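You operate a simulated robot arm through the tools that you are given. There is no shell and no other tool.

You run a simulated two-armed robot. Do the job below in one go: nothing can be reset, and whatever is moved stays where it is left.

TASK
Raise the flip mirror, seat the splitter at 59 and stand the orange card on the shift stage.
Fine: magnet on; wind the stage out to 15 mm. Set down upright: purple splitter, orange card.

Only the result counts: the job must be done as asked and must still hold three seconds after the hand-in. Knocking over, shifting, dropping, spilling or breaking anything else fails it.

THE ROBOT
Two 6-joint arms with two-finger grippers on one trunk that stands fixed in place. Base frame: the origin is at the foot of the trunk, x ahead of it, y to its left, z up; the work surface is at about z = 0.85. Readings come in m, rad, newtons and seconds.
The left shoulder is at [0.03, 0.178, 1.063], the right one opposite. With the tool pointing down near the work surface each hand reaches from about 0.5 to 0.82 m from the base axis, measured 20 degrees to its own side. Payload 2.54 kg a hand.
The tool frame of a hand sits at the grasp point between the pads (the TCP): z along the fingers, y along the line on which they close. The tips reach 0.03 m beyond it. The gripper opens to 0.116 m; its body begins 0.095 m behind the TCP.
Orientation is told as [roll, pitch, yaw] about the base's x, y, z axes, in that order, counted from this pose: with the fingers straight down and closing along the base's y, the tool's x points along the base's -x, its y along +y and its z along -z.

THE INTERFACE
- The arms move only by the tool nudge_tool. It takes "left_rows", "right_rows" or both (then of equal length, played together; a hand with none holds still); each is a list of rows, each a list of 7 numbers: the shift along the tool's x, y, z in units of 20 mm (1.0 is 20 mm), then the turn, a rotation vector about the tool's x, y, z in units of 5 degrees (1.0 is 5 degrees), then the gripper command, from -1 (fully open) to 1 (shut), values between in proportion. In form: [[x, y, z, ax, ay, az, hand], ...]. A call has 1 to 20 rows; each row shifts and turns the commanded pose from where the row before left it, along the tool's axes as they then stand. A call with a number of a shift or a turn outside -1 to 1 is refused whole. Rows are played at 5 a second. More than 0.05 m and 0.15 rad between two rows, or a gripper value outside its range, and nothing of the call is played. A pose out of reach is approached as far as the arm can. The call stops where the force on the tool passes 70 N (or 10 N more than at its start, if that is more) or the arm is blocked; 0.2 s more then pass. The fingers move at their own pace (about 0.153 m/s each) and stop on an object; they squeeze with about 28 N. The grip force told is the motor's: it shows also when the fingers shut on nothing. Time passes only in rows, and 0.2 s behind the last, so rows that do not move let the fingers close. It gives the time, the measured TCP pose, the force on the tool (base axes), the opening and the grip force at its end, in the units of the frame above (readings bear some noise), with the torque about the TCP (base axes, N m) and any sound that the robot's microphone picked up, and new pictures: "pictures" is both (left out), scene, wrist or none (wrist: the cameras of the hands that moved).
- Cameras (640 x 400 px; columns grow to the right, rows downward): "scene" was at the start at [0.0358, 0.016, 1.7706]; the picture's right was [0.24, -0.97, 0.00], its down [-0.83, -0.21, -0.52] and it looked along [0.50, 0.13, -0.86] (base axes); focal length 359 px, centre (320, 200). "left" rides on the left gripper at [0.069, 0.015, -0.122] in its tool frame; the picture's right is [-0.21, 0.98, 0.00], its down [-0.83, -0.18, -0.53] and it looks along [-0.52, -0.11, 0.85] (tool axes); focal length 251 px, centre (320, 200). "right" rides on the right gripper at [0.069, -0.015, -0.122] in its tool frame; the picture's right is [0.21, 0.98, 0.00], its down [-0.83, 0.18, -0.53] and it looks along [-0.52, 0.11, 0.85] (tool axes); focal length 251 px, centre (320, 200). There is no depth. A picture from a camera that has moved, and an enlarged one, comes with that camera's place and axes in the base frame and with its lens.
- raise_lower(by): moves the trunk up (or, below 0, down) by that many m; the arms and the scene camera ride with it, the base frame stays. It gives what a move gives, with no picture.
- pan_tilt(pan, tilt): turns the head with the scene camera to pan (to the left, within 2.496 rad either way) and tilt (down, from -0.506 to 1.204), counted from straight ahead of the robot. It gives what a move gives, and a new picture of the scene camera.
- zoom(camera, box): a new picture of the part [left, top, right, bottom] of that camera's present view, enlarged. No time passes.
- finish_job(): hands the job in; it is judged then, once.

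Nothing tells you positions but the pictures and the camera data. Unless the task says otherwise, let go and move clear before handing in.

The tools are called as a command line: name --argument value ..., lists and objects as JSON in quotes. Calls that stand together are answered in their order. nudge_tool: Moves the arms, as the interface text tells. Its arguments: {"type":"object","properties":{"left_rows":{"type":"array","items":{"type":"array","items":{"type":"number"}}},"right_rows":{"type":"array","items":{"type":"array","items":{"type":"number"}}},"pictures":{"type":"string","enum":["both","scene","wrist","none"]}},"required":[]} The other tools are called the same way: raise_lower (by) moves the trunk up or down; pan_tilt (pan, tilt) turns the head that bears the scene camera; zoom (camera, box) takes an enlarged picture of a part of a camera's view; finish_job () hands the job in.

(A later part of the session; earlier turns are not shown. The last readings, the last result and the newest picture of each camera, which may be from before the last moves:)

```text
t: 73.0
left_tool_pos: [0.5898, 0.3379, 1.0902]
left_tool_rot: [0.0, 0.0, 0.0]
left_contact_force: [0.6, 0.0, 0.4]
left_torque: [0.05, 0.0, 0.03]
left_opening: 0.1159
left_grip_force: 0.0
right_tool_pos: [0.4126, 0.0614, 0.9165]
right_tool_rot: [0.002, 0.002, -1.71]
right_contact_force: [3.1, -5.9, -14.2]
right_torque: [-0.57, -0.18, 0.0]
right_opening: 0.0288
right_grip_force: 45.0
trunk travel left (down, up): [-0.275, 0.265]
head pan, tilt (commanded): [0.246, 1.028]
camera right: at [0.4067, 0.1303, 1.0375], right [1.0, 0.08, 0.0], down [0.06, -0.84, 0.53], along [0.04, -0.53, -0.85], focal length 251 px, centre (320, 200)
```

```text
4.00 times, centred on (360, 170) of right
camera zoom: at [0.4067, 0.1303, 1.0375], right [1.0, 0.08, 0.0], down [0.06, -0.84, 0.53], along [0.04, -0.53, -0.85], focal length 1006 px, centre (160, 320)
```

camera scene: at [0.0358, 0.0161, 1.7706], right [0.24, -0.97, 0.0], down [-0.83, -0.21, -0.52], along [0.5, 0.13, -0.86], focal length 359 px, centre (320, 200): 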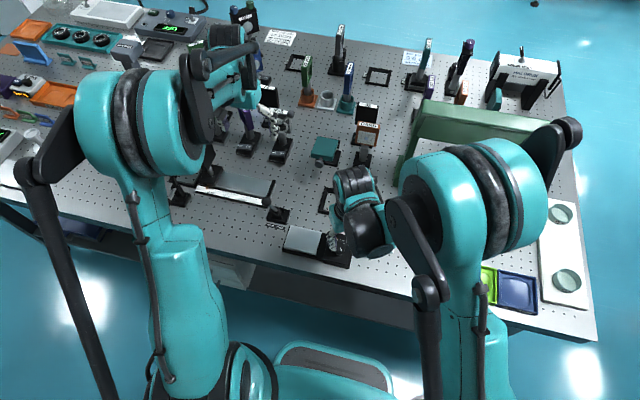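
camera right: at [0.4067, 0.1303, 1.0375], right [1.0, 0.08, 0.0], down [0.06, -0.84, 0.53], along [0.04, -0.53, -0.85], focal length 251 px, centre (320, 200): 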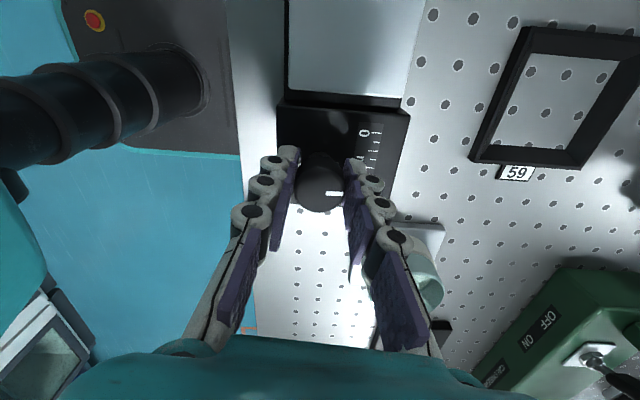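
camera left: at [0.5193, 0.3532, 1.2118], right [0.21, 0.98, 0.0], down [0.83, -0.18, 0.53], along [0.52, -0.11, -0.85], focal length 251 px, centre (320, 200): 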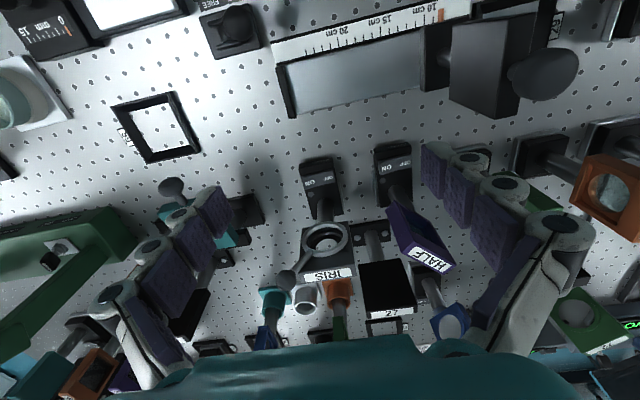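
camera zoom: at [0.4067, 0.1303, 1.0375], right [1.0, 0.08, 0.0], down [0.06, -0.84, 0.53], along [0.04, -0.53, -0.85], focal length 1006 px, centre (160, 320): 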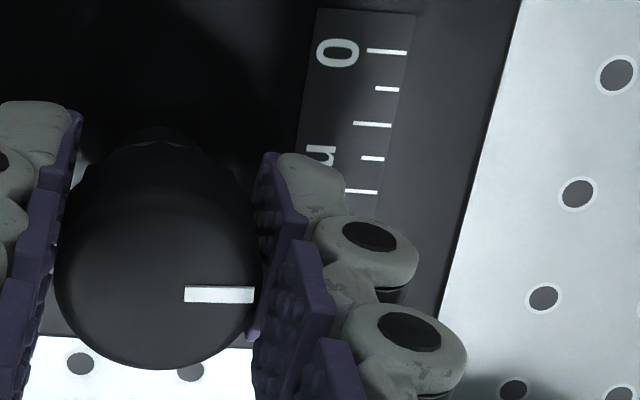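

The pointer is almost back to +x, at about 715°. I will release, rise and look at the index.

nudge_tool --right_rows '[[0, 0, 0, 0, 0, 0, 0], [0, 0, 0, 0, 0, 0, 0], [0, 0, -1, 0, 0, 0, 0], [0, 0, -1, 0, 0, 0, 0], [0, 0, -1, 0, 0, -1, 0], [0, 0, -1, 0, 0, -1, 0], [0, 0, 0, 0, 0, -1, 0], [0, 0, 0, 0, 0, -1, 0], [0, 0, 0, 0, 0, -1, 0], [0, 0, 0, 0, 0, -1, 0], [0, 0, 0, 0, 0, -1, 0], [0, 0, 0, 0, 0, -1, 0], [0, 0, 0, 0, 0, -1, 0], [0, 0, 0, 0, 0, -1, 0], [0, 0, 0, 0, 0, -1, 0], [0, 0, 0, 0, 0, -1, 0]]' --pictures "wrist"

zoom --camera "right" --box '[260, 70, 420, 170]'

```text
t: 76.4
left_tool_pos: [0.5879, 0.339, 1.0903]
left_tool_rot: [0.0, 0.0, 0.0]
left_contact_force: [0.2, -0.4, -0.6]
left_torque: [0.01, 0.01, -0.01]
left_opening: 0.1162
left_grip_force: 0.2
right_tool_pos: [0.4121, 0.0604, 0.9968]
right_tool_rot: [0.003, -0.001, -0.658]
right_contact_force: [-0.8, -0.5, 0.1]
right_torque: [0.0, 0.01, -0.01]
right_opening: 0.058
right_grip_force: 0.0
trunk travel left (down, up): [-0.275, 0.265]
head pan, tilt (commanded): [0.246, 1.028]
camera right: at [0.3472, 0.0906, 1.1172], right [0.43, 0.9, 0.0], down [0.76, -0.36, 0.54], along [0.48, -0.23, -0.84], focal length 251 px, centre (320, 200)
```

right: 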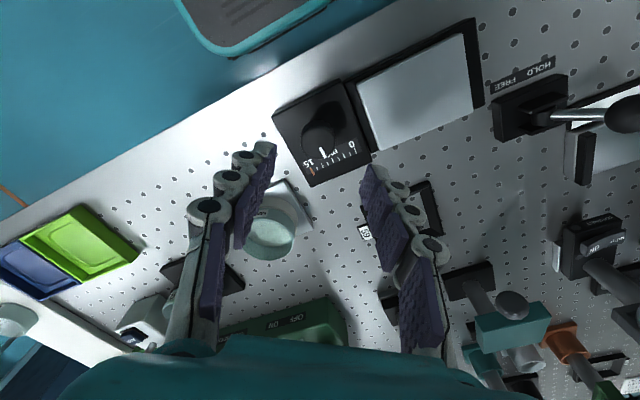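

```text
4.00 times, centred on (340, 120) of right
camera zoom: at [0.3472, 0.0906, 1.1172], right [0.43, 0.9, 0.0], down [0.76, -0.36, 0.54], along [0.48, -0.23, -0.84], focal length 1006 px, centre (240, 520)
```

zoom: 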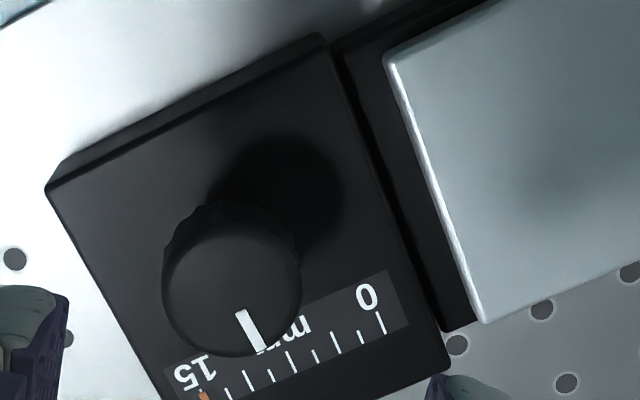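

zoom --camera "right" --box '[288, 135, 368, 185]'

```text
8.00 times, centred on (328, 160) of right
camera zoom: at [0.3472, 0.0906, 1.1172], right [0.43, 0.9, 0.0], down [0.76, -0.36, 0.54], along [0.48, -0.23, -0.84], focal length 2012 px, centre (256, 520)
```

zoom: 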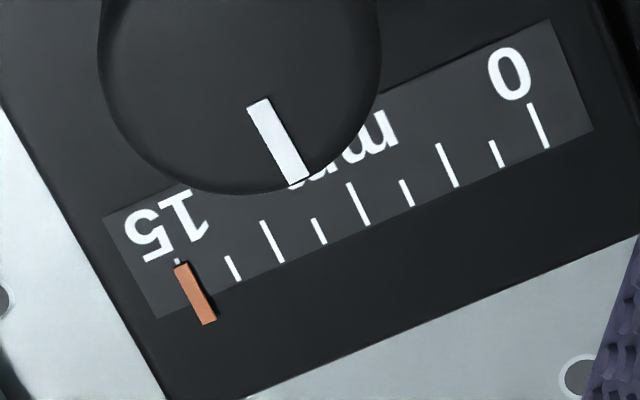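

The index is on the 15 mm tick, so the stage is done. I will lift the right hand, straighten it and move it off to the right to clear the view. At the same time I will start the left hand toward a view of the flip mirror.

nudge_tool --right_rows '[[0, 0, -1, 0, 0, -1, -1], [0, 0, -1, 0, 0, -1, -1], [0, 0, -1, 0, 0, -1, -1], [0, 0, -1, 0, 0, -1, -1], [0, 0, -1, 0, 0, -1, -1], [0, 0, -1, 0, 0, -1, -1], [0, 0, -1, 0, 0, -1, -1], [0, 0, -1, 0, 0, -0.5, -1], [0, -1, 0, 0, 0, 0, -1], [0, -1, 0, 0, 0, 0, -1], [0, -1, 0, 0, 0, 0, -1], [0, -1, 0, 0, 0, 0, -1], [0, -1, 0, 0, 0, 0, -1], [0, -1, 0, 0, 0, 0, -1], [0, -1, 0, 0, 0, 0, -1], [0, -1, 0, 0, 0, 0, -1], [0, -1, 0, 0, 0, 0, -1], [0, -1, 0, 0, 0, 0, -1], [0, -1, 0, 0, 0, 0, -1], [0, -1, 0, 0, 0, 0, -1]]' --left_rows '[[0, 0, -1, 0, 0, 0, -1], [0, 0, -1, 0, 0, 0, -1], [0, 0, 0, 0, 0, 0, -1], [0.8, -1, 0, 0, 0, 0, -1], [0.8, -1, 0, 0, 0, 0, -1], [0.8, -1, 0, 0, 0, 0, -1], [0.8, -1, 0, 0, 0, 0, -1], [0.8, -1, 0, 0, 0, 0, -1], [0, 0, 0, 0, 0, 0, -1], [0, 0, 0, 0, 0, 0, -1], [0, 0, 0, 0, 0, 0, -1], [0, 0, 0, 0, 0, 0, -1], [0, 0, 0, 0, 0, 0, -1], [0, 0, 0, 0, 0, 0, -1], [0, 0, 0, 0, 0, 0, -1], [0, 0, 0, 0, 0, 0, -1], [0, 0, 0, 0, 0, 0, -1], [0, 0, 0, 0, 0, 0, -1], [0, 0, 0, 0, 0, 0, -1], [0, 0, 0, 0, 0, 0, -1]]'

```text
t: 80.6
left_tool_pos: [0.5087, 0.2383, 1.1314]
left_tool_rot: [0.001, 0.001, 0.0]
left_contact_force: [-0.1, 0.2, 0.0]
left_torque: [0.05, 0.01, 0.01]
left_opening: 0.1159
left_grip_force: 0.1
right_tool_pos: [0.4092, -0.181, 1.1559]
right_tool_rot: [0.003, -0.001, -0.005]
right_contact_force: [0.2, 0.4, -0.2]
right_torque: [0.0, 0.02, 0.0]
right_opening: 0.1162
right_grip_force: 0.0
trunk travel left (down, up): [-0.275, 0.265]
head pan, tilt (commanded): [0.246, 1.028]
camera scene: at [0.0357, 0.0154, 1.7707], right [0.24, -0.97, 0.0], down [-0.83, -0.21, -0.52], along [0.5, 0.13, -0.86], focal length 359 px, centre (320, 200)
camera right: at [0.3394, -0.1962, 1.2768], right [-0.21, 0.98, 0.0], down [0.83, 0.17, 0.54], along [0.52, 0.11, -0.84], focal length 251 px, centre (320, 200)
camera left: at [0.4384, 0.2522, 1.2526], right [0.22, 0.98, 0.0], down [0.83, -0.18, 0.53], along [0.52, -0.11, -0.85], focal length 251 px, centre (320, 200)
```

scene: 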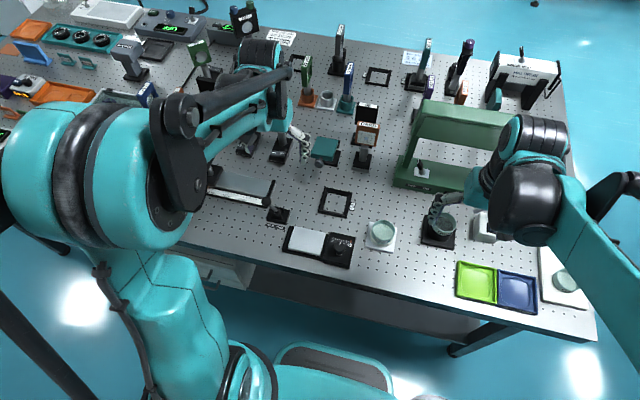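
right: 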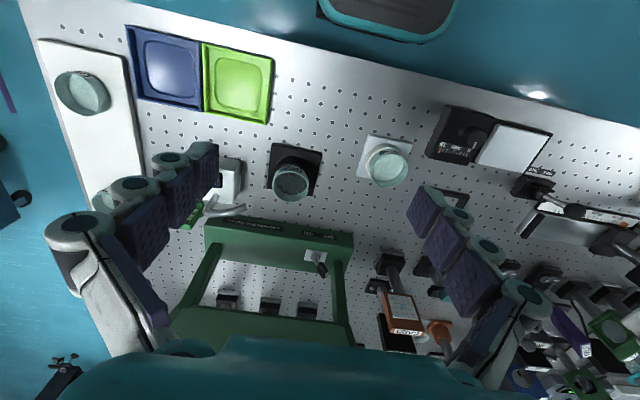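
left: 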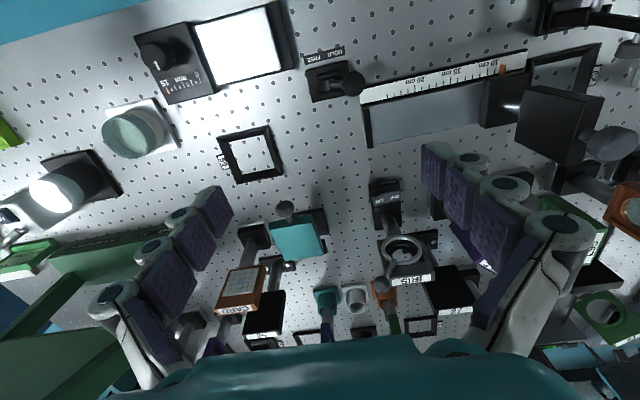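

The view is clearer now. I will zoom in on the flip mirror to measure its hinge and knob.

zoom --camera "left" --box '[230, 180, 358, 260]'

zoom --camera "scene" --box '[290, 120, 386, 180]'

zoom --camera "right" --box '[340, 220, 480, 350]'

zoom --camera "scene" --box '[280, 180, 400, 275]'

```text
5.00 times, centred on (294, 220) of left
camera zoom: at [0.4384, 0.2522, 1.2526], right [0.22, 0.98, 0.0], down [0.83, -0.18, 0.53], along [0.52, -0.11, -0.85], focal length 1257 px, centre (450, 100)
```

zoom: 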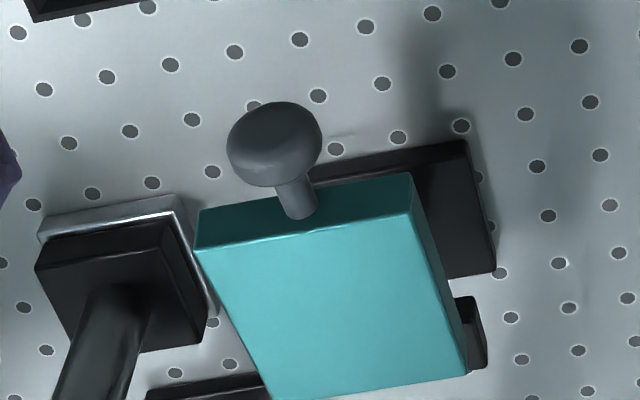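

```text
6.67 times, centred on (338, 150) of scene
camera zoom: at [0.0357, 0.0154, 1.7707], right [0.24, -0.97, 0.0], down [-0.83, -0.21, -0.52], along [0.5, 0.13, -0.86], focal length 2396 px, centre (200, 533)
```

zoom: 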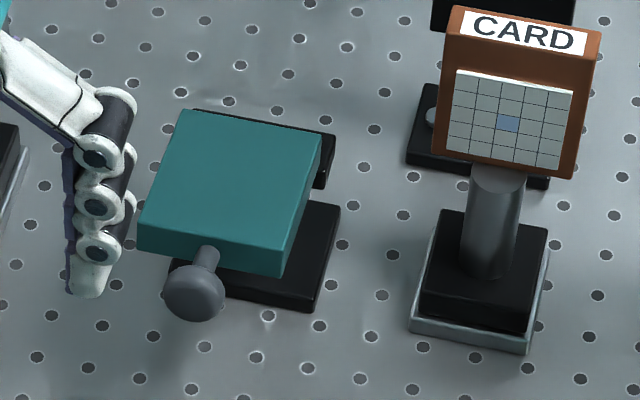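

```text
3.08 times, centred on (410, 285) of right
camera zoom: at [0.3394, -0.1962, 1.2768], right [-0.21, 0.98, 0.0], down [0.83, 0.17, 0.54], along [0.52, 0.11, -0.84], focal length 774 px, centre (43, -62)
```

zoom: 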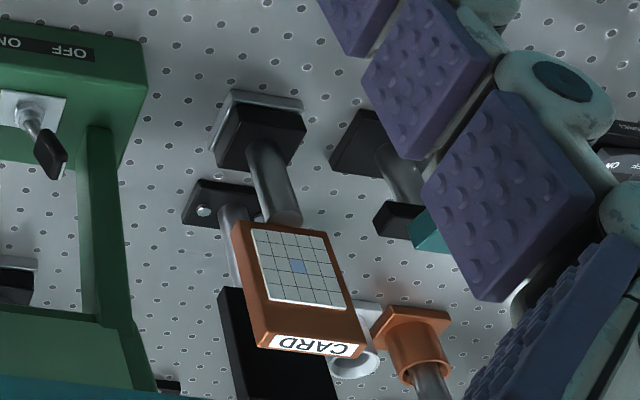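

```text
4.21 times, centred on (340, 228) of scene
camera zoom: at [0.0357, 0.0154, 1.7707], right [0.24, -0.97, 0.0], down [-0.83, -0.21, -0.52], along [0.5, 0.13, -0.86], focal length 1513 px, centre (236, 84)
```

zoom: 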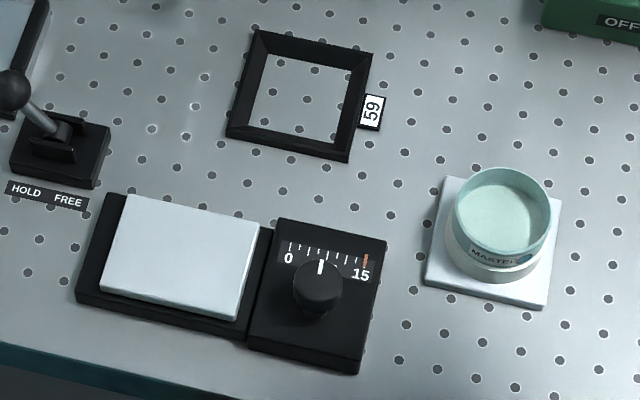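

The stage index is on 15. The mirror's knob is at about (0.62, 0.166, 0.965) and its hinge is near x≈0.709, z≈0.958. I will move the left hand above the knob with the fingers part-open.

nudge_tool --left_rows '[[-1, -0.6, 0.5, 0, 0, 0, -0.2], [-1, -0.6, 0.5, 0, 0, 0, -0.2], [-1, -0.6, 0.5, 0, 0, 0, -0.2], [-1, -0.6, 0.5, 0, 0, 0, -0.2], [-1, -0.6, 0.5, 0, 0, 0, -0.2], [-0.57, -0.6, 0.5, 0, 0, 0, -0.2], [0, 0, 0.5, 0, 0, 0, -0.2], [0, 0, 0, 0, 0, 0, -0.2]]'

zoom --camera "left" --box '[240, 120, 400, 220]'

zoom --camera "scene" --box '[280, 110, 376, 170]'

```text
t: 82.4
left_tool_pos: [0.6199, 0.1656, 1.0606]
left_tool_rot: [0.0, 0.001, -0.001]
left_contact_force: [-0.6, -0.1, -0.7]
left_torque: [0.05, 0.0, 0.0]
left_opening: 0.0696
left_grip_force: 0.0
right_tool_pos: [0.4099, -0.1803, 1.1548]
right_tool_rot: [0.003, -0.004, -0.005]
right_contact_force: [0.0, -0.2, 0.9]
right_torque: [0.02, -0.01, -0.01]
right_opening: 0.116
right_grip_force: 0.0
trunk travel left (down, up): [-0.275, 0.265]
head pan, tilt (commanded): [0.246, 1.028]
camera scene: at [0.0358, 0.0156, 1.7707], right [0.24, -0.97, 0.0], down [-0.83, -0.21, -0.52], along [0.5, 0.13, -0.86], focal length 359 px, centre (320, 200)
camera left: at [0.5499, 0.1799, 1.1825], right [0.22, 0.98, 0.0], down [0.83, -0.18, 0.53], along [0.52, -0.11, -0.85], focal length 251 px, centre (320, 200)
```

scene: 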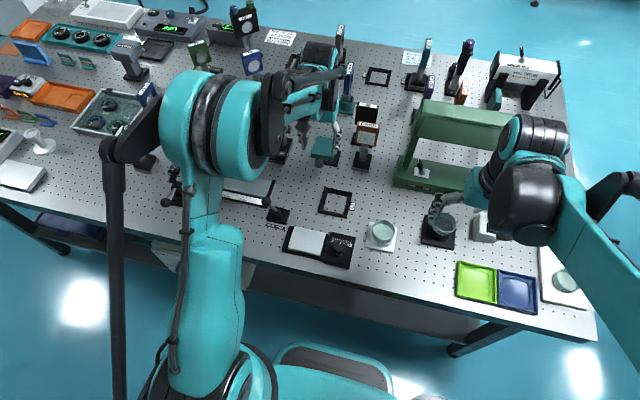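
left: 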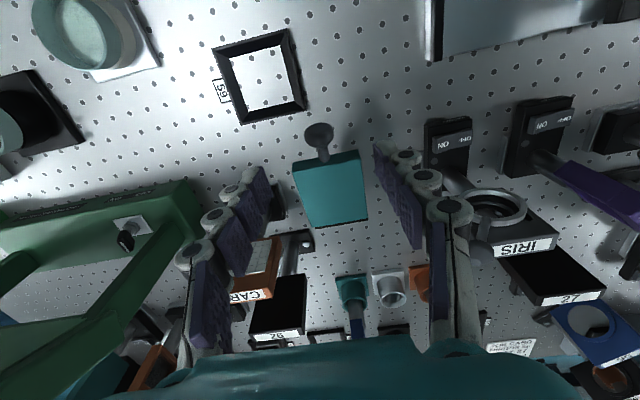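

```text
4.00 times, centred on (320, 170) of left
camera zoom: at [0.5499, 0.1799, 1.1825], right [0.22, 0.98, 0.0], down [0.83, -0.18, 0.53], along [0.52, -0.11, -0.85], focal length 1006 px, centre (320, 320)
```

zoom: 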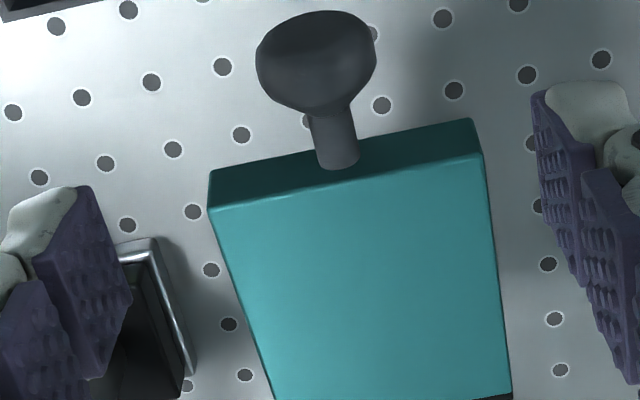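

```text
6.67 times, centred on (328, 140) of scene
camera zoom: at [0.0358, 0.0156, 1.7707], right [0.24, -0.97, 0.0], down [-0.83, -0.21, -0.52], along [0.5, 0.13, -0.86], focal length 2396 px, centre (267, 600)
```

zoom: 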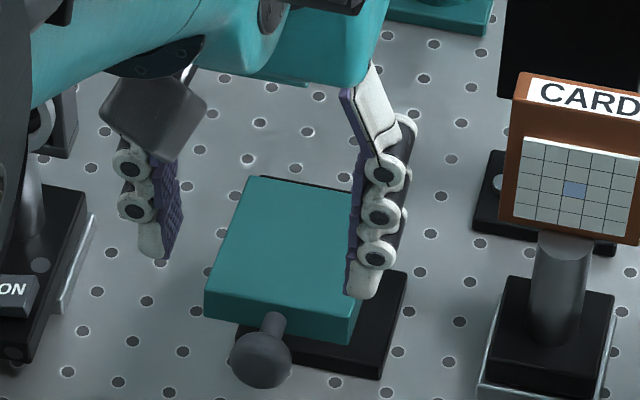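

The knob is measured at about (0.616, 0.165, 0.968), with the plate front at x≈0.641. I will lower so the ball sits near the fingertips and close on it.

nudge_tool --left_rows '[[0.2, 0, 1, 0, 0, 0, -0.2], [0, 0, 1, 0, 0, 0, -0.2], [0, 0, 1, 0, 0, 0, -0.2], [0, 0, 1, 0, 0, 0, -0.2], [0, 0, 0, 0, 0, 0, -0.2], [0, 0, 0, 0, 0, 0, 1], [0, 0, 0, 0, 0, 0, 1], [0, 0, 0, 0, 0, 0, 1]]'

zoom --camera "left" --box '[240, 140, 400, 240]'

zoom --camera "scene" --box '[270, 120, 366, 180]'

```text
t: 84.2
left_tool_pos: [0.6152, 0.1653, 0.9812]
left_tool_rot: [-0.001, -0.001, -0.003]
left_contact_force: [-2.4, -6.4, -1.7]
left_torque: [-0.11, 0.23, -0.02]
left_opening: 0.024
left_grip_force: 44.9
right_tool_pos: [0.4095, -0.1797, 1.156]
right_tool_rot: [0.003, -0.003, -0.006]
right_contact_force: [0.2, -1.1, -0.1]
right_torque: [0.03, -0.04, 0.01]
right_opening: 0.1161
right_grip_force: 0.0
trunk travel left (down, up): [-0.275, 0.265]
head pan, tilt (commanded): [0.246, 1.028]
camera scene: at [0.0356, 0.0148, 1.7706], right [0.24, -0.97, 0.0], down [-0.83, -0.21, -0.52], along [0.5, 0.13, -0.86], focal length 359 px, centre (320, 200)
camera left: at [0.5462, 0.1798, 1.1031], right [0.22, 0.98, 0.0], down [0.83, -0.18, 0.53], along [0.52, -0.11, -0.85], focal length 251 px, centre (320, 200)
```

scene: 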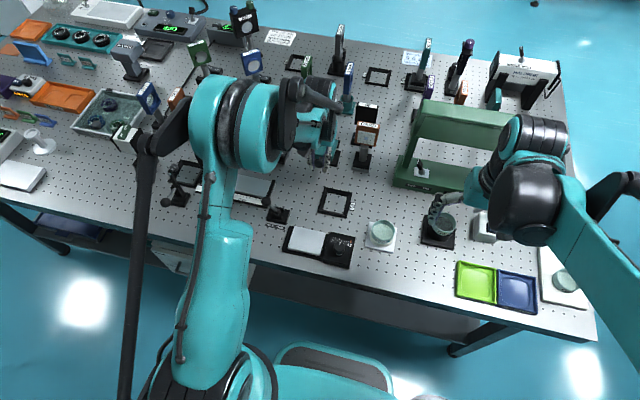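
left: 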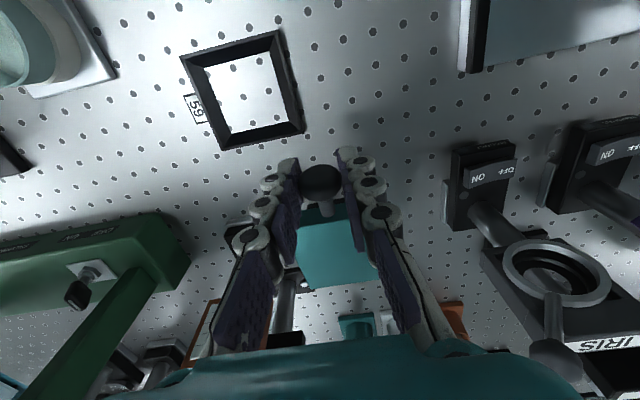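

```text
4.00 times, centred on (320, 190) of left
camera zoom: at [0.5462, 0.1798, 1.1031], right [0.22, 0.98, 0.0], down [0.83, -0.18, 0.53], along [0.52, -0.11, -0.85], focal length 1006 px, centre (320, 240)
```

zoom: 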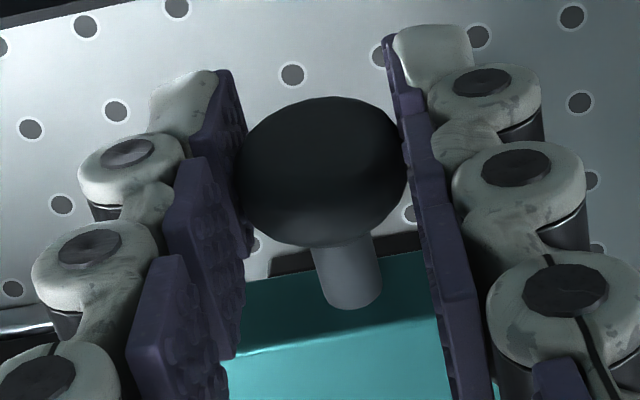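

```text
6.67 times, centred on (318, 150) of scene
camera zoom: at [0.0356, 0.0148, 1.7706], right [0.24, -0.97, 0.0], down [-0.83, -0.21, -0.52], along [0.5, 0.13, -0.86], focal length 2396 px, centre (333, 533)
```

zoom: 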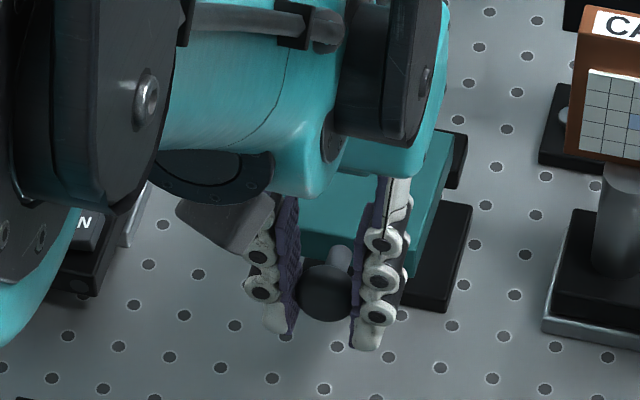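

The knob is held near the fingertips at 24 mm. I will swing it up along an arc about the hinge, doing the first 30° and then checking forces.

nudge_tool --left_rows '[[-0.104, 0, -0.602, 0, 0, 0, 1], [-0.182, 0, -0.583, 0, 0, 0, 1], [-0.257, 0, -0.555, 0, 0, 0, 1], [-0.327, 0, -0.517, 0, 0, 0, 1], [0, 0, 0, 0, 0, 0, 1]]' --pictures "both"

zoom --camera "left" --box '[240, 140, 400, 240]'

```text
t: 85.4
left_tool_pos: [0.6357, 0.1644, 1.0239]
left_tool_rot: [-0.001, 0.002, -0.002]
left_contact_force: [5.8, -9.1, -18.5]
left_torque: [-0.1, 1.1, -0.04]
left_opening: 0.0241
left_grip_force: 45.1
right_tool_pos: [0.4106, -0.1814, 1.1546]
right_tool_rot: [0.005, 0.0, -0.005]
right_contact_force: [0.5, 1.2, -0.2]
right_torque: [-0.04, -0.05, -0.01]
right_opening: 0.116
right_grip_force: 0.1
trunk travel left (down, up): [-0.275, 0.265]
head pan, tilt (commanded): [0.246, 1.028]
camera scene: at [0.0393, 0.015, 1.7705], right [0.24, -0.97, 0.0], down [-0.83, -0.21, -0.51], along [0.5, 0.13, -0.86], focal length 359 px, centre (320, 200)
camera left: at [0.5656, 0.1798, 1.1461], right [0.22, 0.98, 0.0], down [0.83, -0.18, 0.53], along [0.52, -0.11, -0.85], focal length 251 px, centre (320, 200)
```

scene: 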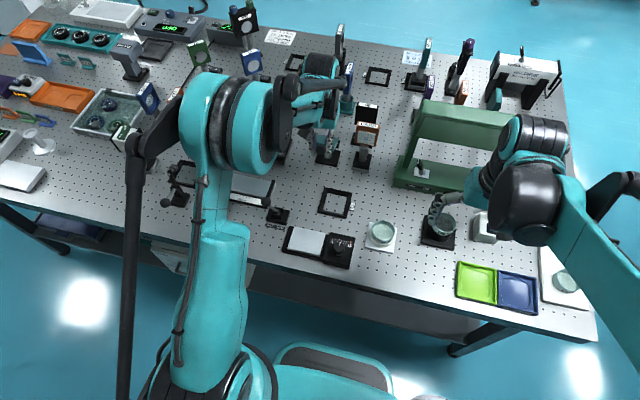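
left: 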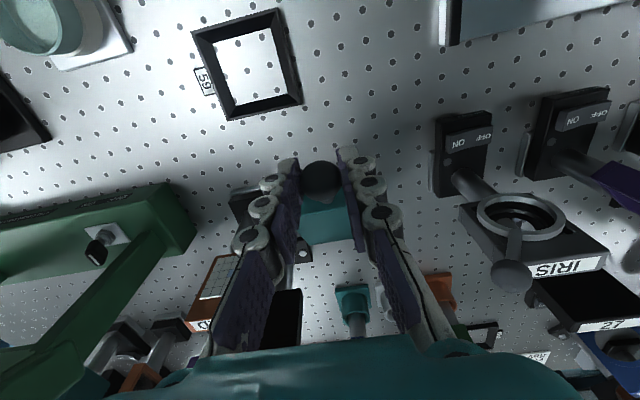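

```text
4.00 times, centred on (320, 190) of left
camera zoom: at [0.5656, 0.1798, 1.1461], right [0.22, 0.98, 0.0], down [0.83, -0.18, 0.53], along [0.52, -0.11, -0.85], focal length 1006 px, centre (320, 240)
```

zoom: 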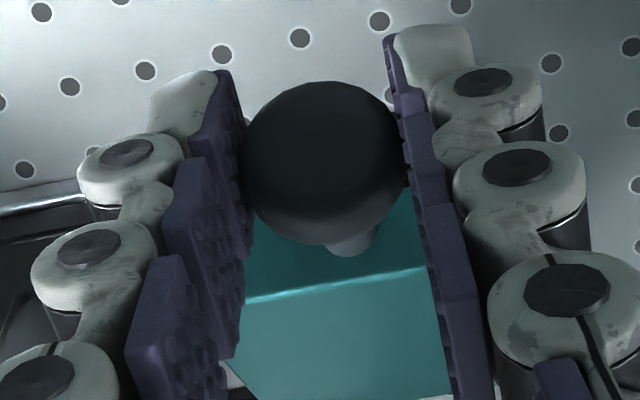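

The mirror is following and the forces are small, so I will continue the arc.

nudge_tool --left_rows '[[-0.392, 0, -0.469, 0, 0, 0, 1], [-0.45, 0, -0.414, 0, 0, 0, 1], [-0.5, 0, -0.352, 0, 0, 0, 1], [-0.541, 0, -0.284, 0, 0, 0, 1], [0, 0, 0, 0, 0, 0, 1]]' --pictures "both"

zoom --camera "left" --box '[240, 140, 400, 240]'

zoom --camera "scene" --box '[270, 110, 366, 170]'

```text
t: 86.6
left_tool_pos: [0.6694, 0.1645, 1.0553]
left_tool_rot: [0.003, 0.0, 0.0]
left_contact_force: [-9.3, -7.0, -7.1]
left_torque: [-0.12, 1.47, -0.02]
left_opening: 0.0243
left_grip_force: 44.9
right_tool_pos: [0.409, -0.1806, 1.1564]
right_tool_rot: [0.001, -0.005, -0.005]
right_contact_force: [-0.1, 0.3, 0.5]
right_torque: [-0.02, -0.02, 0.0]
right_opening: 0.1157
right_grip_force: 0.0
trunk travel left (down, up): [-0.275, 0.265]
head pan, tilt (commanded): [0.246, 1.028]
camera scene: at [0.0351, 0.015, 1.7707], right [0.24, -0.97, 0.0], down [-0.83, -0.21, -0.52], along [0.5, 0.13, -0.86], focal length 359 px, centre (320, 200)
camera left: at [0.6, 0.1796, 1.1783], right [0.22, 0.98, 0.0], down [0.83, -0.18, 0.53], along [0.52, -0.11, -0.85], focal length 251 px, centre (320, 200)
```

scene: 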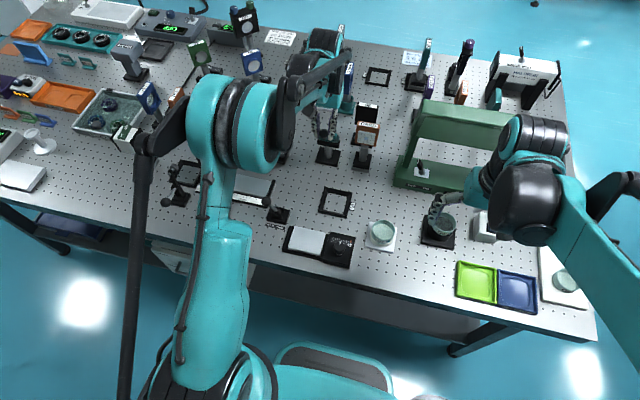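
left: 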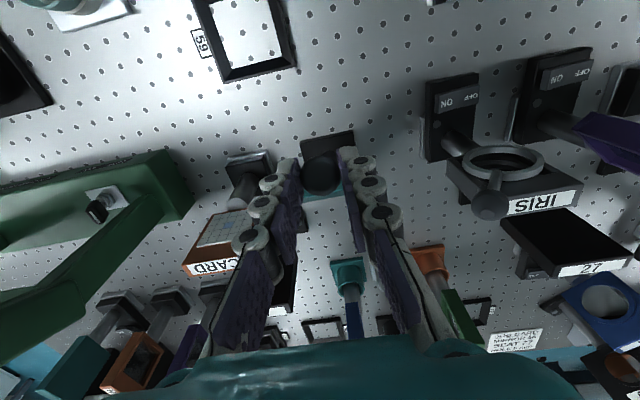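

```text
4.00 times, centred on (320, 190) of left
camera zoom: at [0.6, 0.1796, 1.1783], right [0.22, 0.98, 0.0], down [0.83, -0.18, 0.53], along [0.52, -0.11, -0.85], focal length 1006 px, centre (320, 240)
```

zoom: 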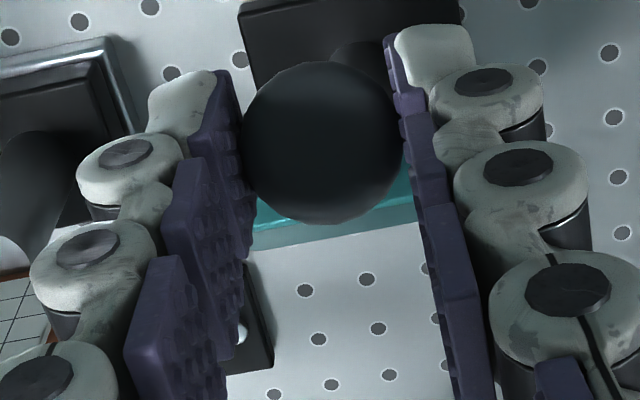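

```text
6.67 times, centred on (318, 140) of scene
camera zoom: at [0.0351, 0.015, 1.7707], right [0.24, -0.97, 0.0], down [-0.83, -0.21, -0.52], along [0.5, 0.13, -0.86], focal length 2396 px, centre (333, 600)
```

zoom: 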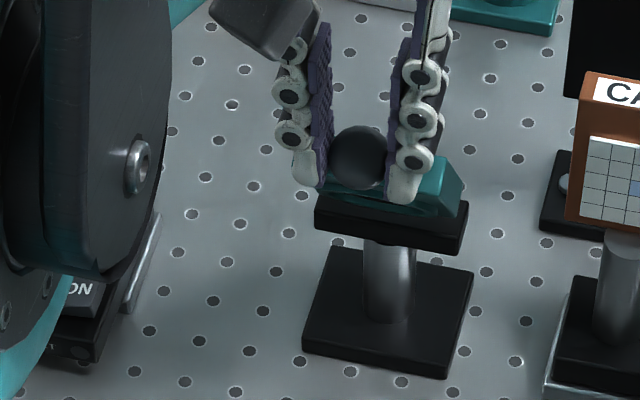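

The mirror is about 54° up and the ball has slipped slightly toward the tips. My refined hinge estimate is (0.709, 0.949), so I will finish the swing along the corrected arc.

nudge_tool --left_rows '[[-0.563, 0, -0.2, 0, 0, 0, 1], [-0.586, 0, -0.13, 0, 0, 0, 1], [-0.6, 0, -0.05, 0, 0, 0, 1], [0, 0, 0, 0, 0, 0, 1]]' --pictures "both"

zoom --camera "left" --box '[240, 120, 400, 220]'

zoom --camera "scene" --box '[280, 100, 376, 160]'

```text
t: 87.6
left_tool_pos: [0.702, 0.1647, 1.0645]
left_tool_rot: [0.002, -0.004, 0.0]
left_contact_force: [-11.6, -4.8, 14.9]
left_torque: [-0.14, 1.21, 0.01]
left_opening: 0.0241
left_grip_force: 45.2
right_tool_pos: [0.4065, -0.1809, 1.1569]
right_tool_rot: [0.004, -0.007, -0.004]
right_contact_force: [0.3, -0.5, 0.1]
right_torque: [-0.01, -0.03, -0.02]
right_opening: 0.1161
right_grip_force: 0.0
trunk travel left (down, up): [-0.275, 0.265]
head pan, tilt (commanded): [0.246, 1.028]
camera scene: at [0.032, 0.0145, 1.7709], right [0.24, -0.97, 0.0], down [-0.83, -0.21, -0.52], along [0.5, 0.13, -0.86], focal length 359 px, centre (320, 200)
camera left: at [0.6332, 0.1796, 1.187], right [0.22, 0.98, 0.0], down [0.82, -0.18, 0.54], along [0.52, -0.11, -0.84], focal length 251 px, centre (320, 200)
```

scene: 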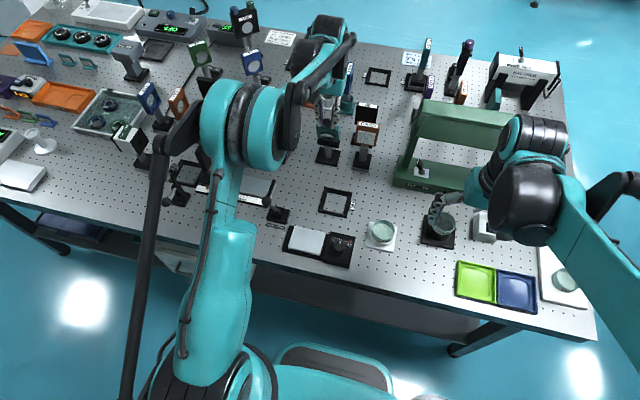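
left: 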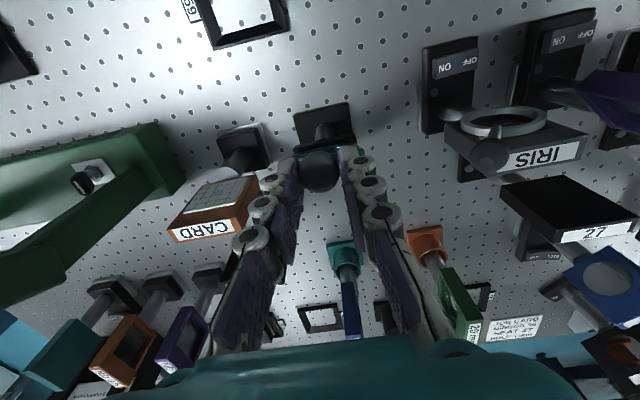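

```text
4.00 times, centred on (320, 170) of left
camera zoom: at [0.6332, 0.1796, 1.187], right [0.22, 0.98, 0.0], down [0.82, -0.18, 0.54], along [0.52, -0.11, -0.84], focal length 1006 px, centre (320, 320)
```

zoom: 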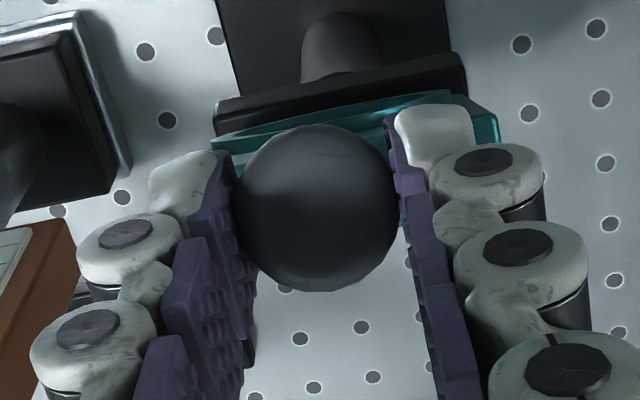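

```text
6.67 times, centred on (328, 130) of scene
camera zoom: at [0.032, 0.0145, 1.7709], right [0.24, -0.97, 0.0], down [-0.83, -0.21, -0.52], along [0.5, 0.13, -0.86], focal length 2396 px, centre (267, 667)
```

zoom: 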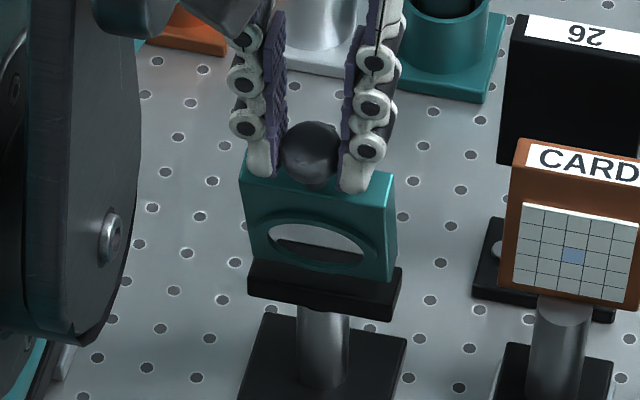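

The mirror is nearly vertical. I will take a couple more small steps to reach the end stop.

nudge_tool --left_rows '[[-0.5, 0, -0.06, 0, 0, 0, 1], [-0.4, 0, 0, 0, 0, 0, 1], [0, 0, 0, 0, 0, 0, 1]]' --pictures "both"

zoom --camera "scene" --box '[280, 100, 376, 160]'

zoom --camera "left" --box '[240, 80, 400, 180]'

```text
t: 88.4
left_tool_pos: [0.7232, 0.1654, 1.0652]
left_tool_rot: [0.001, -0.001, 0.0]
left_contact_force: [-11.4, -5.5, 2.4]
left_torque: [-0.11, 1.41, 0.05]
left_opening: 0.0241
left_grip_force: 45.4
right_tool_pos: [0.4091, -0.1805, 1.1562]
right_tool_rot: [0.004, -0.004, -0.006]
right_contact_force: [0.1, 0.0, 0.2]
right_torque: [-0.02, 0.02, 0.01]
right_opening: 0.1161
right_grip_force: 0.1
trunk travel left (down, up): [-0.275, 0.265]
head pan, tilt (commanded): [0.246, 1.028]
camera scene: at [0.0338, 0.0148, 1.7707], right [0.24, -0.97, 0.0], down [-0.83, -0.21, -0.52], along [0.5, 0.13, -0.86], focal length 359 px, centre (320, 200)
camera left: at [0.6525, 0.1797, 1.1873], right [0.22, 0.98, 0.0], down [0.82, -0.18, 0.53], along [0.52, -0.11, -0.84], focal length 251 px, centre (320, 200)
```

scene: 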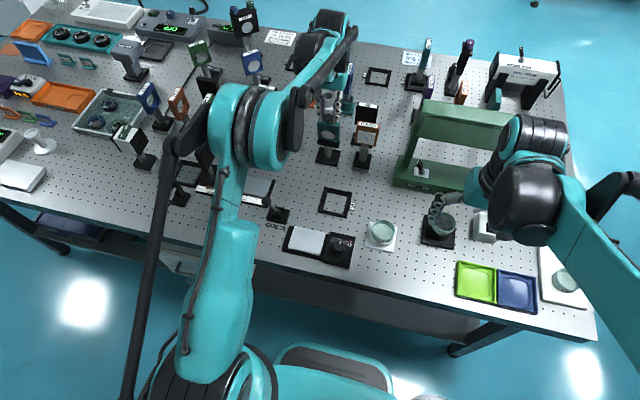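
left: 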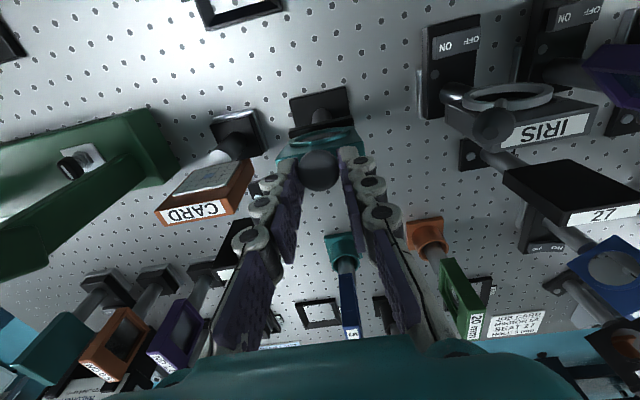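

```text
6.67 times, centred on (328, 130) of scene
camera zoom: at [0.0338, 0.0148, 1.7707], right [0.24, -0.97, 0.0], down [-0.83, -0.21, -0.52], along [0.5, 0.13, -0.86], focal length 2396 px, centre (267, 667)
```

zoom: 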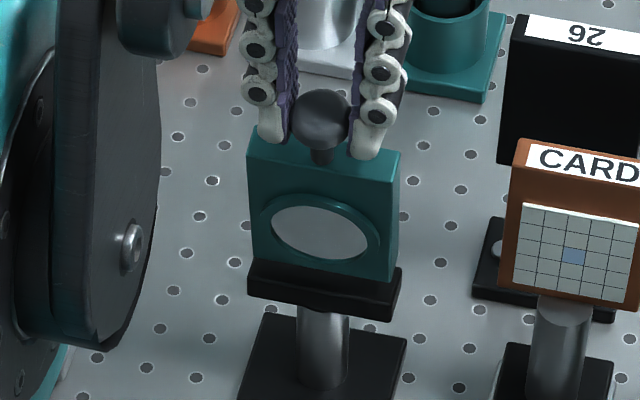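

```text
4.00 times, centred on (320, 130) of left
camera zoom: at [0.6525, 0.1797, 1.1873], right [0.22, 0.98, 0.0], down [0.82, -0.18, 0.53], along [0.52, -0.11, -0.84], focal length 1006 px, centre (320, 480)
```

zoom: 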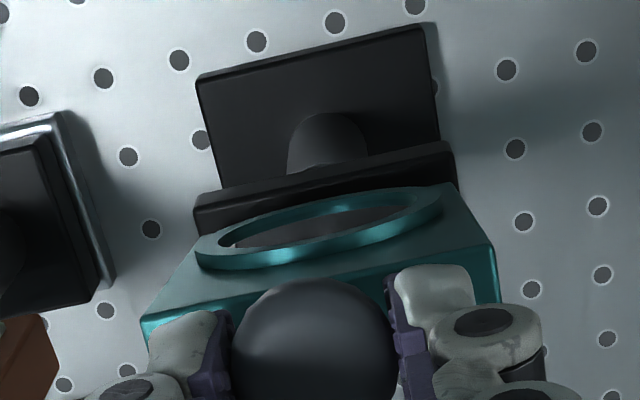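

nudge_tool --left_rows '[[-0.2, 0, 0.02, 0, 0, 0, 1], [0, 0, 0, 0, 0, 0, 1]]' --pictures "none"

nudge_tool --left_rows '[[-0.2, 0, 0.02, 0, 0, 0, 1], [0, 0, 0, 0, 0, 0, 1]]' --pictures "both"

zoom --camera "scene" --box '[280, 100, 376, 160]'

zoom --camera "left" --box '[240, 80, 400, 180]'

```text
t: 89.0
left_tool_pos: [0.7263, 0.1641, 1.0646]
left_tool_rot: [0.001, -0.002, -0.001]
left_contact_force: [-10.9, -6.3, 5.7]
left_torque: [-0.09, 1.37, 0.01]
left_opening: 0.0242
left_grip_force: 45.1
right_tool_pos: [0.4077, -0.1815, 1.155]
right_tool_rot: [0.004, -0.003, -0.004]
right_contact_force: [-0.3, -1.0, 0.7]
right_torque: [0.01, -0.02, 0.0]
right_opening: 0.1158
right_grip_force: 0.0
trunk travel left (down, up): [-0.275, 0.265]
head pan, tilt (commanded): [0.246, 1.028]
```

```text
t: 89.6
left_tool_pos: [0.7308, 0.1645, 1.0656]
left_tool_rot: [0.002, -0.001, 0.0]
left_contact_force: [-10.4, -6.1, 3.3]
left_torque: [-0.13, 1.36, 0.03]
left_opening: 0.0244
left_grip_force: 44.9
right_tool_pos: [0.4079, -0.181, 1.156]
right_tool_rot: [0.002, -0.004, -0.004]
right_contact_force: [-0.5, -0.2, 0.2]
right_torque: [-0.01, -0.02, -0.01]
right_opening: 0.1159
right_grip_force: 0.1
trunk travel left (down, up): [-0.275, 0.265]
head pan, tilt (commanded): [0.246, 1.028]
camera scene: at [0.0337, 0.0148, 1.7707], right [0.24, -0.97, 0.0], down [-0.83, -0.21, -0.52], along [0.5, 0.13, -0.86], focal length 359 px, centre (320, 200)
camera left: at [0.6604, 0.1796, 1.1868], right [0.22, 0.98, 0.0], down [0.82, -0.18, 0.54], along [0.52, -0.11, -0.84], focal length 251 px, centre (320, 200)
```

scene: 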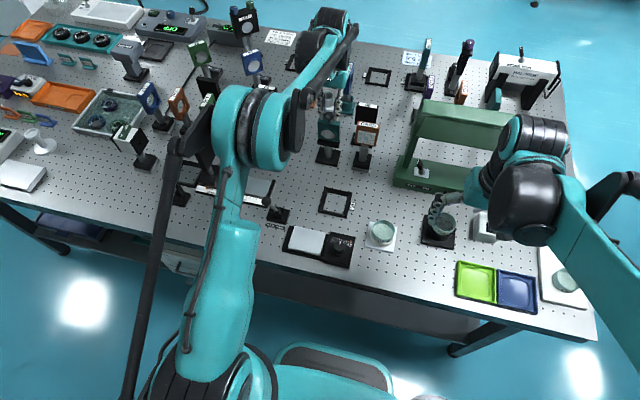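
left: 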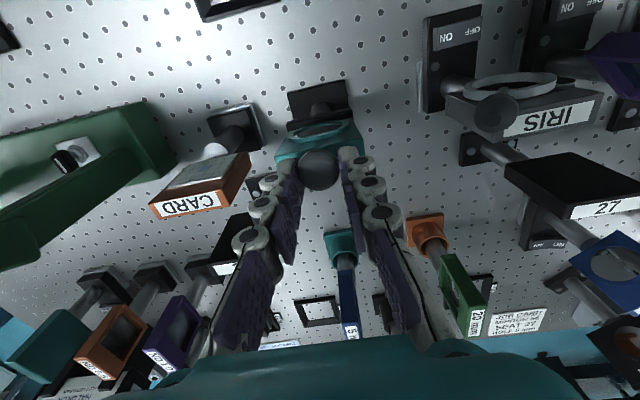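

```text
6.67 times, centred on (328, 130) of scene
camera zoom: at [0.0337, 0.0148, 1.7707], right [0.24, -0.97, 0.0], down [-0.83, -0.21, -0.52], along [0.5, 0.13, -0.86], focal length 2396 px, centre (267, 667)
```

zoom: 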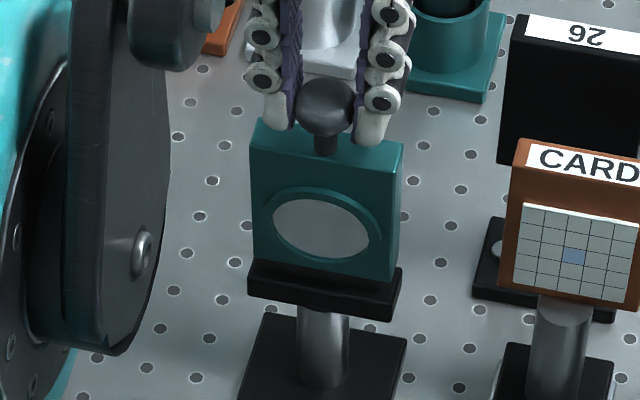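

```text
4.00 times, centred on (320, 130) of left
camera zoom: at [0.6604, 0.1796, 1.1868], right [0.22, 0.98, 0.0], down [0.82, -0.18, 0.54], along [0.52, -0.11, -0.84], focal length 1006 px, centre (320, 480)
```

zoom: 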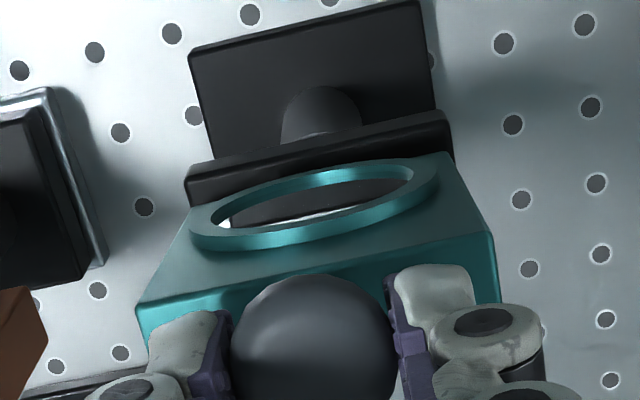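

The mirror is close to vertical, with the ball at about (0.726, 1.042), and there is no clear stop yet. I will take a few more gentle steps forward and watch the force.

nudge_tool --left_rows '[[-0.2, 0, 0.03, 0, 0, 0, 1], [0, 0, 0, 0, 0, 0, 1]]' --pictures "none"

nudge_tool --left_rows '[[-0.2, 0, 0.03, 0, 0, 0, 1], [0, 0, 0, 0, 0, 0, 1]]' --pictures "both"

zoom --camera "scene" --box '[280, 100, 376, 160]'

zoom --camera "left" --box '[240, 80, 400, 180]'

```text
t: 90.2
left_tool_pos: [0.7344, 0.164, 1.0646]
left_tool_rot: [0.001, -0.001, -0.001]
left_contact_force: [-10.3, -5.6, 6.6]
left_torque: [-0.12, 1.36, 0.02]
left_opening: 0.0243
left_grip_force: 45.2
right_tool_pos: [0.4082, -0.1811, 1.1558]
right_tool_rot: [0.003, -0.003, -0.005]
right_contact_force: [0.5, -0.2, 0.3]
right_torque: [-0.01, -0.03, -0.01]
right_opening: 0.1158
right_grip_force: 0.0
trunk travel left (down, up): [-0.275, 0.265]
head pan, tilt (commanded): [0.246, 1.028]
```

```text
t: 90.8
left_tool_pos: [0.7379, 0.1652, 1.0646]
left_tool_rot: [0.004, -0.002, -0.002]
left_contact_force: [-8.8, -7.5, 6.9]
left_torque: [-0.16, 1.32, 0.04]
left_opening: 0.0241
left_grip_force: 45.2
right_tool_pos: [0.4093, -0.181, 1.1573]
right_tool_rot: [0.003, -0.006, -0.006]
right_contact_force: [0.4, 0.3, 0.5]
right_torque: [0.02, -0.01, 0.0]
right_opening: 0.1159
right_grip_force: 0.0
trunk travel left (down, up): [-0.275, 0.265]
head pan, tilt (commanded): [0.246, 1.028]
camera scene: at [0.0334, 0.0146, 1.7707], right [0.24, -0.97, 0.0], down [-0.83, -0.21, -0.52], along [0.5, 0.13, -0.86], focal length 359 px, centre (320, 200)
camera left: at [0.6684, 0.1797, 1.1857], right [0.22, 0.98, 0.0], down [0.82, -0.18, 0.54], along [0.52, -0.11, -0.84], focal length 251 px, centre (320, 200)
```

scene: 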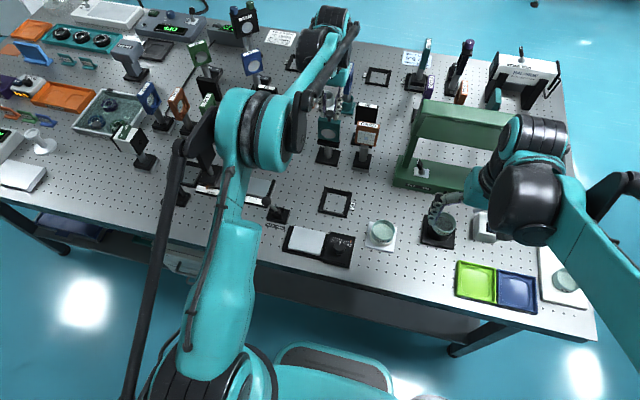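
left: 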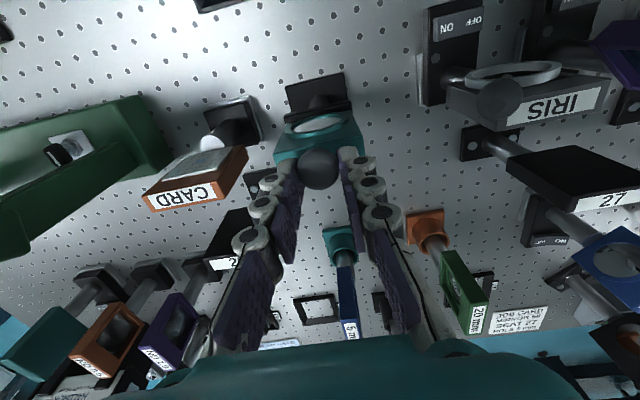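

```text
6.67 times, centred on (328, 130) of scene
camera zoom: at [0.0334, 0.0146, 1.7707], right [0.24, -0.97, 0.0], down [-0.83, -0.21, -0.52], along [0.5, 0.13, -0.86], focal length 2396 px, centre (267, 667)
```

zoom: 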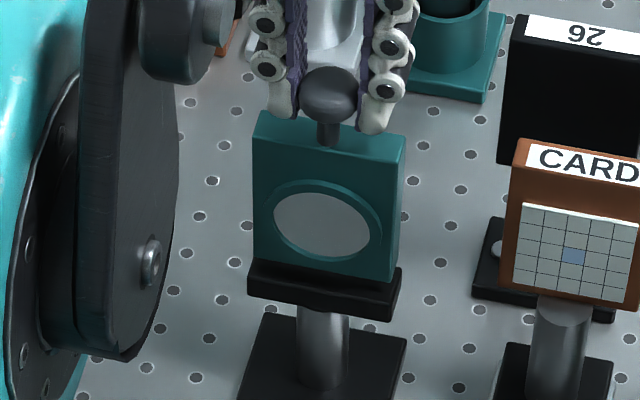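

```text
4.00 times, centred on (320, 130) of left
camera zoom: at [0.6684, 0.1797, 1.1857], right [0.22, 0.98, 0.0], down [0.82, -0.18, 0.54], along [0.52, -0.11, -0.84], focal length 1006 px, centre (320, 480)
```

zoom: 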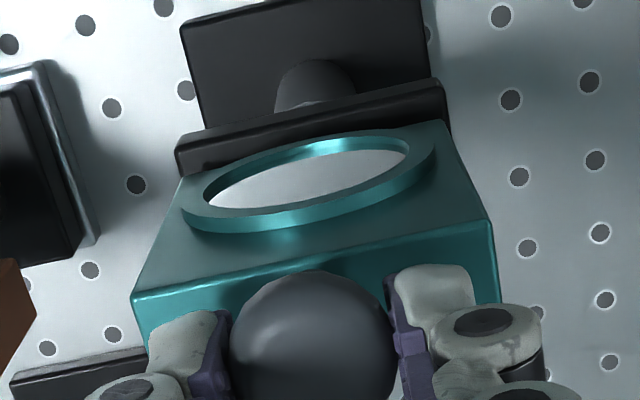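

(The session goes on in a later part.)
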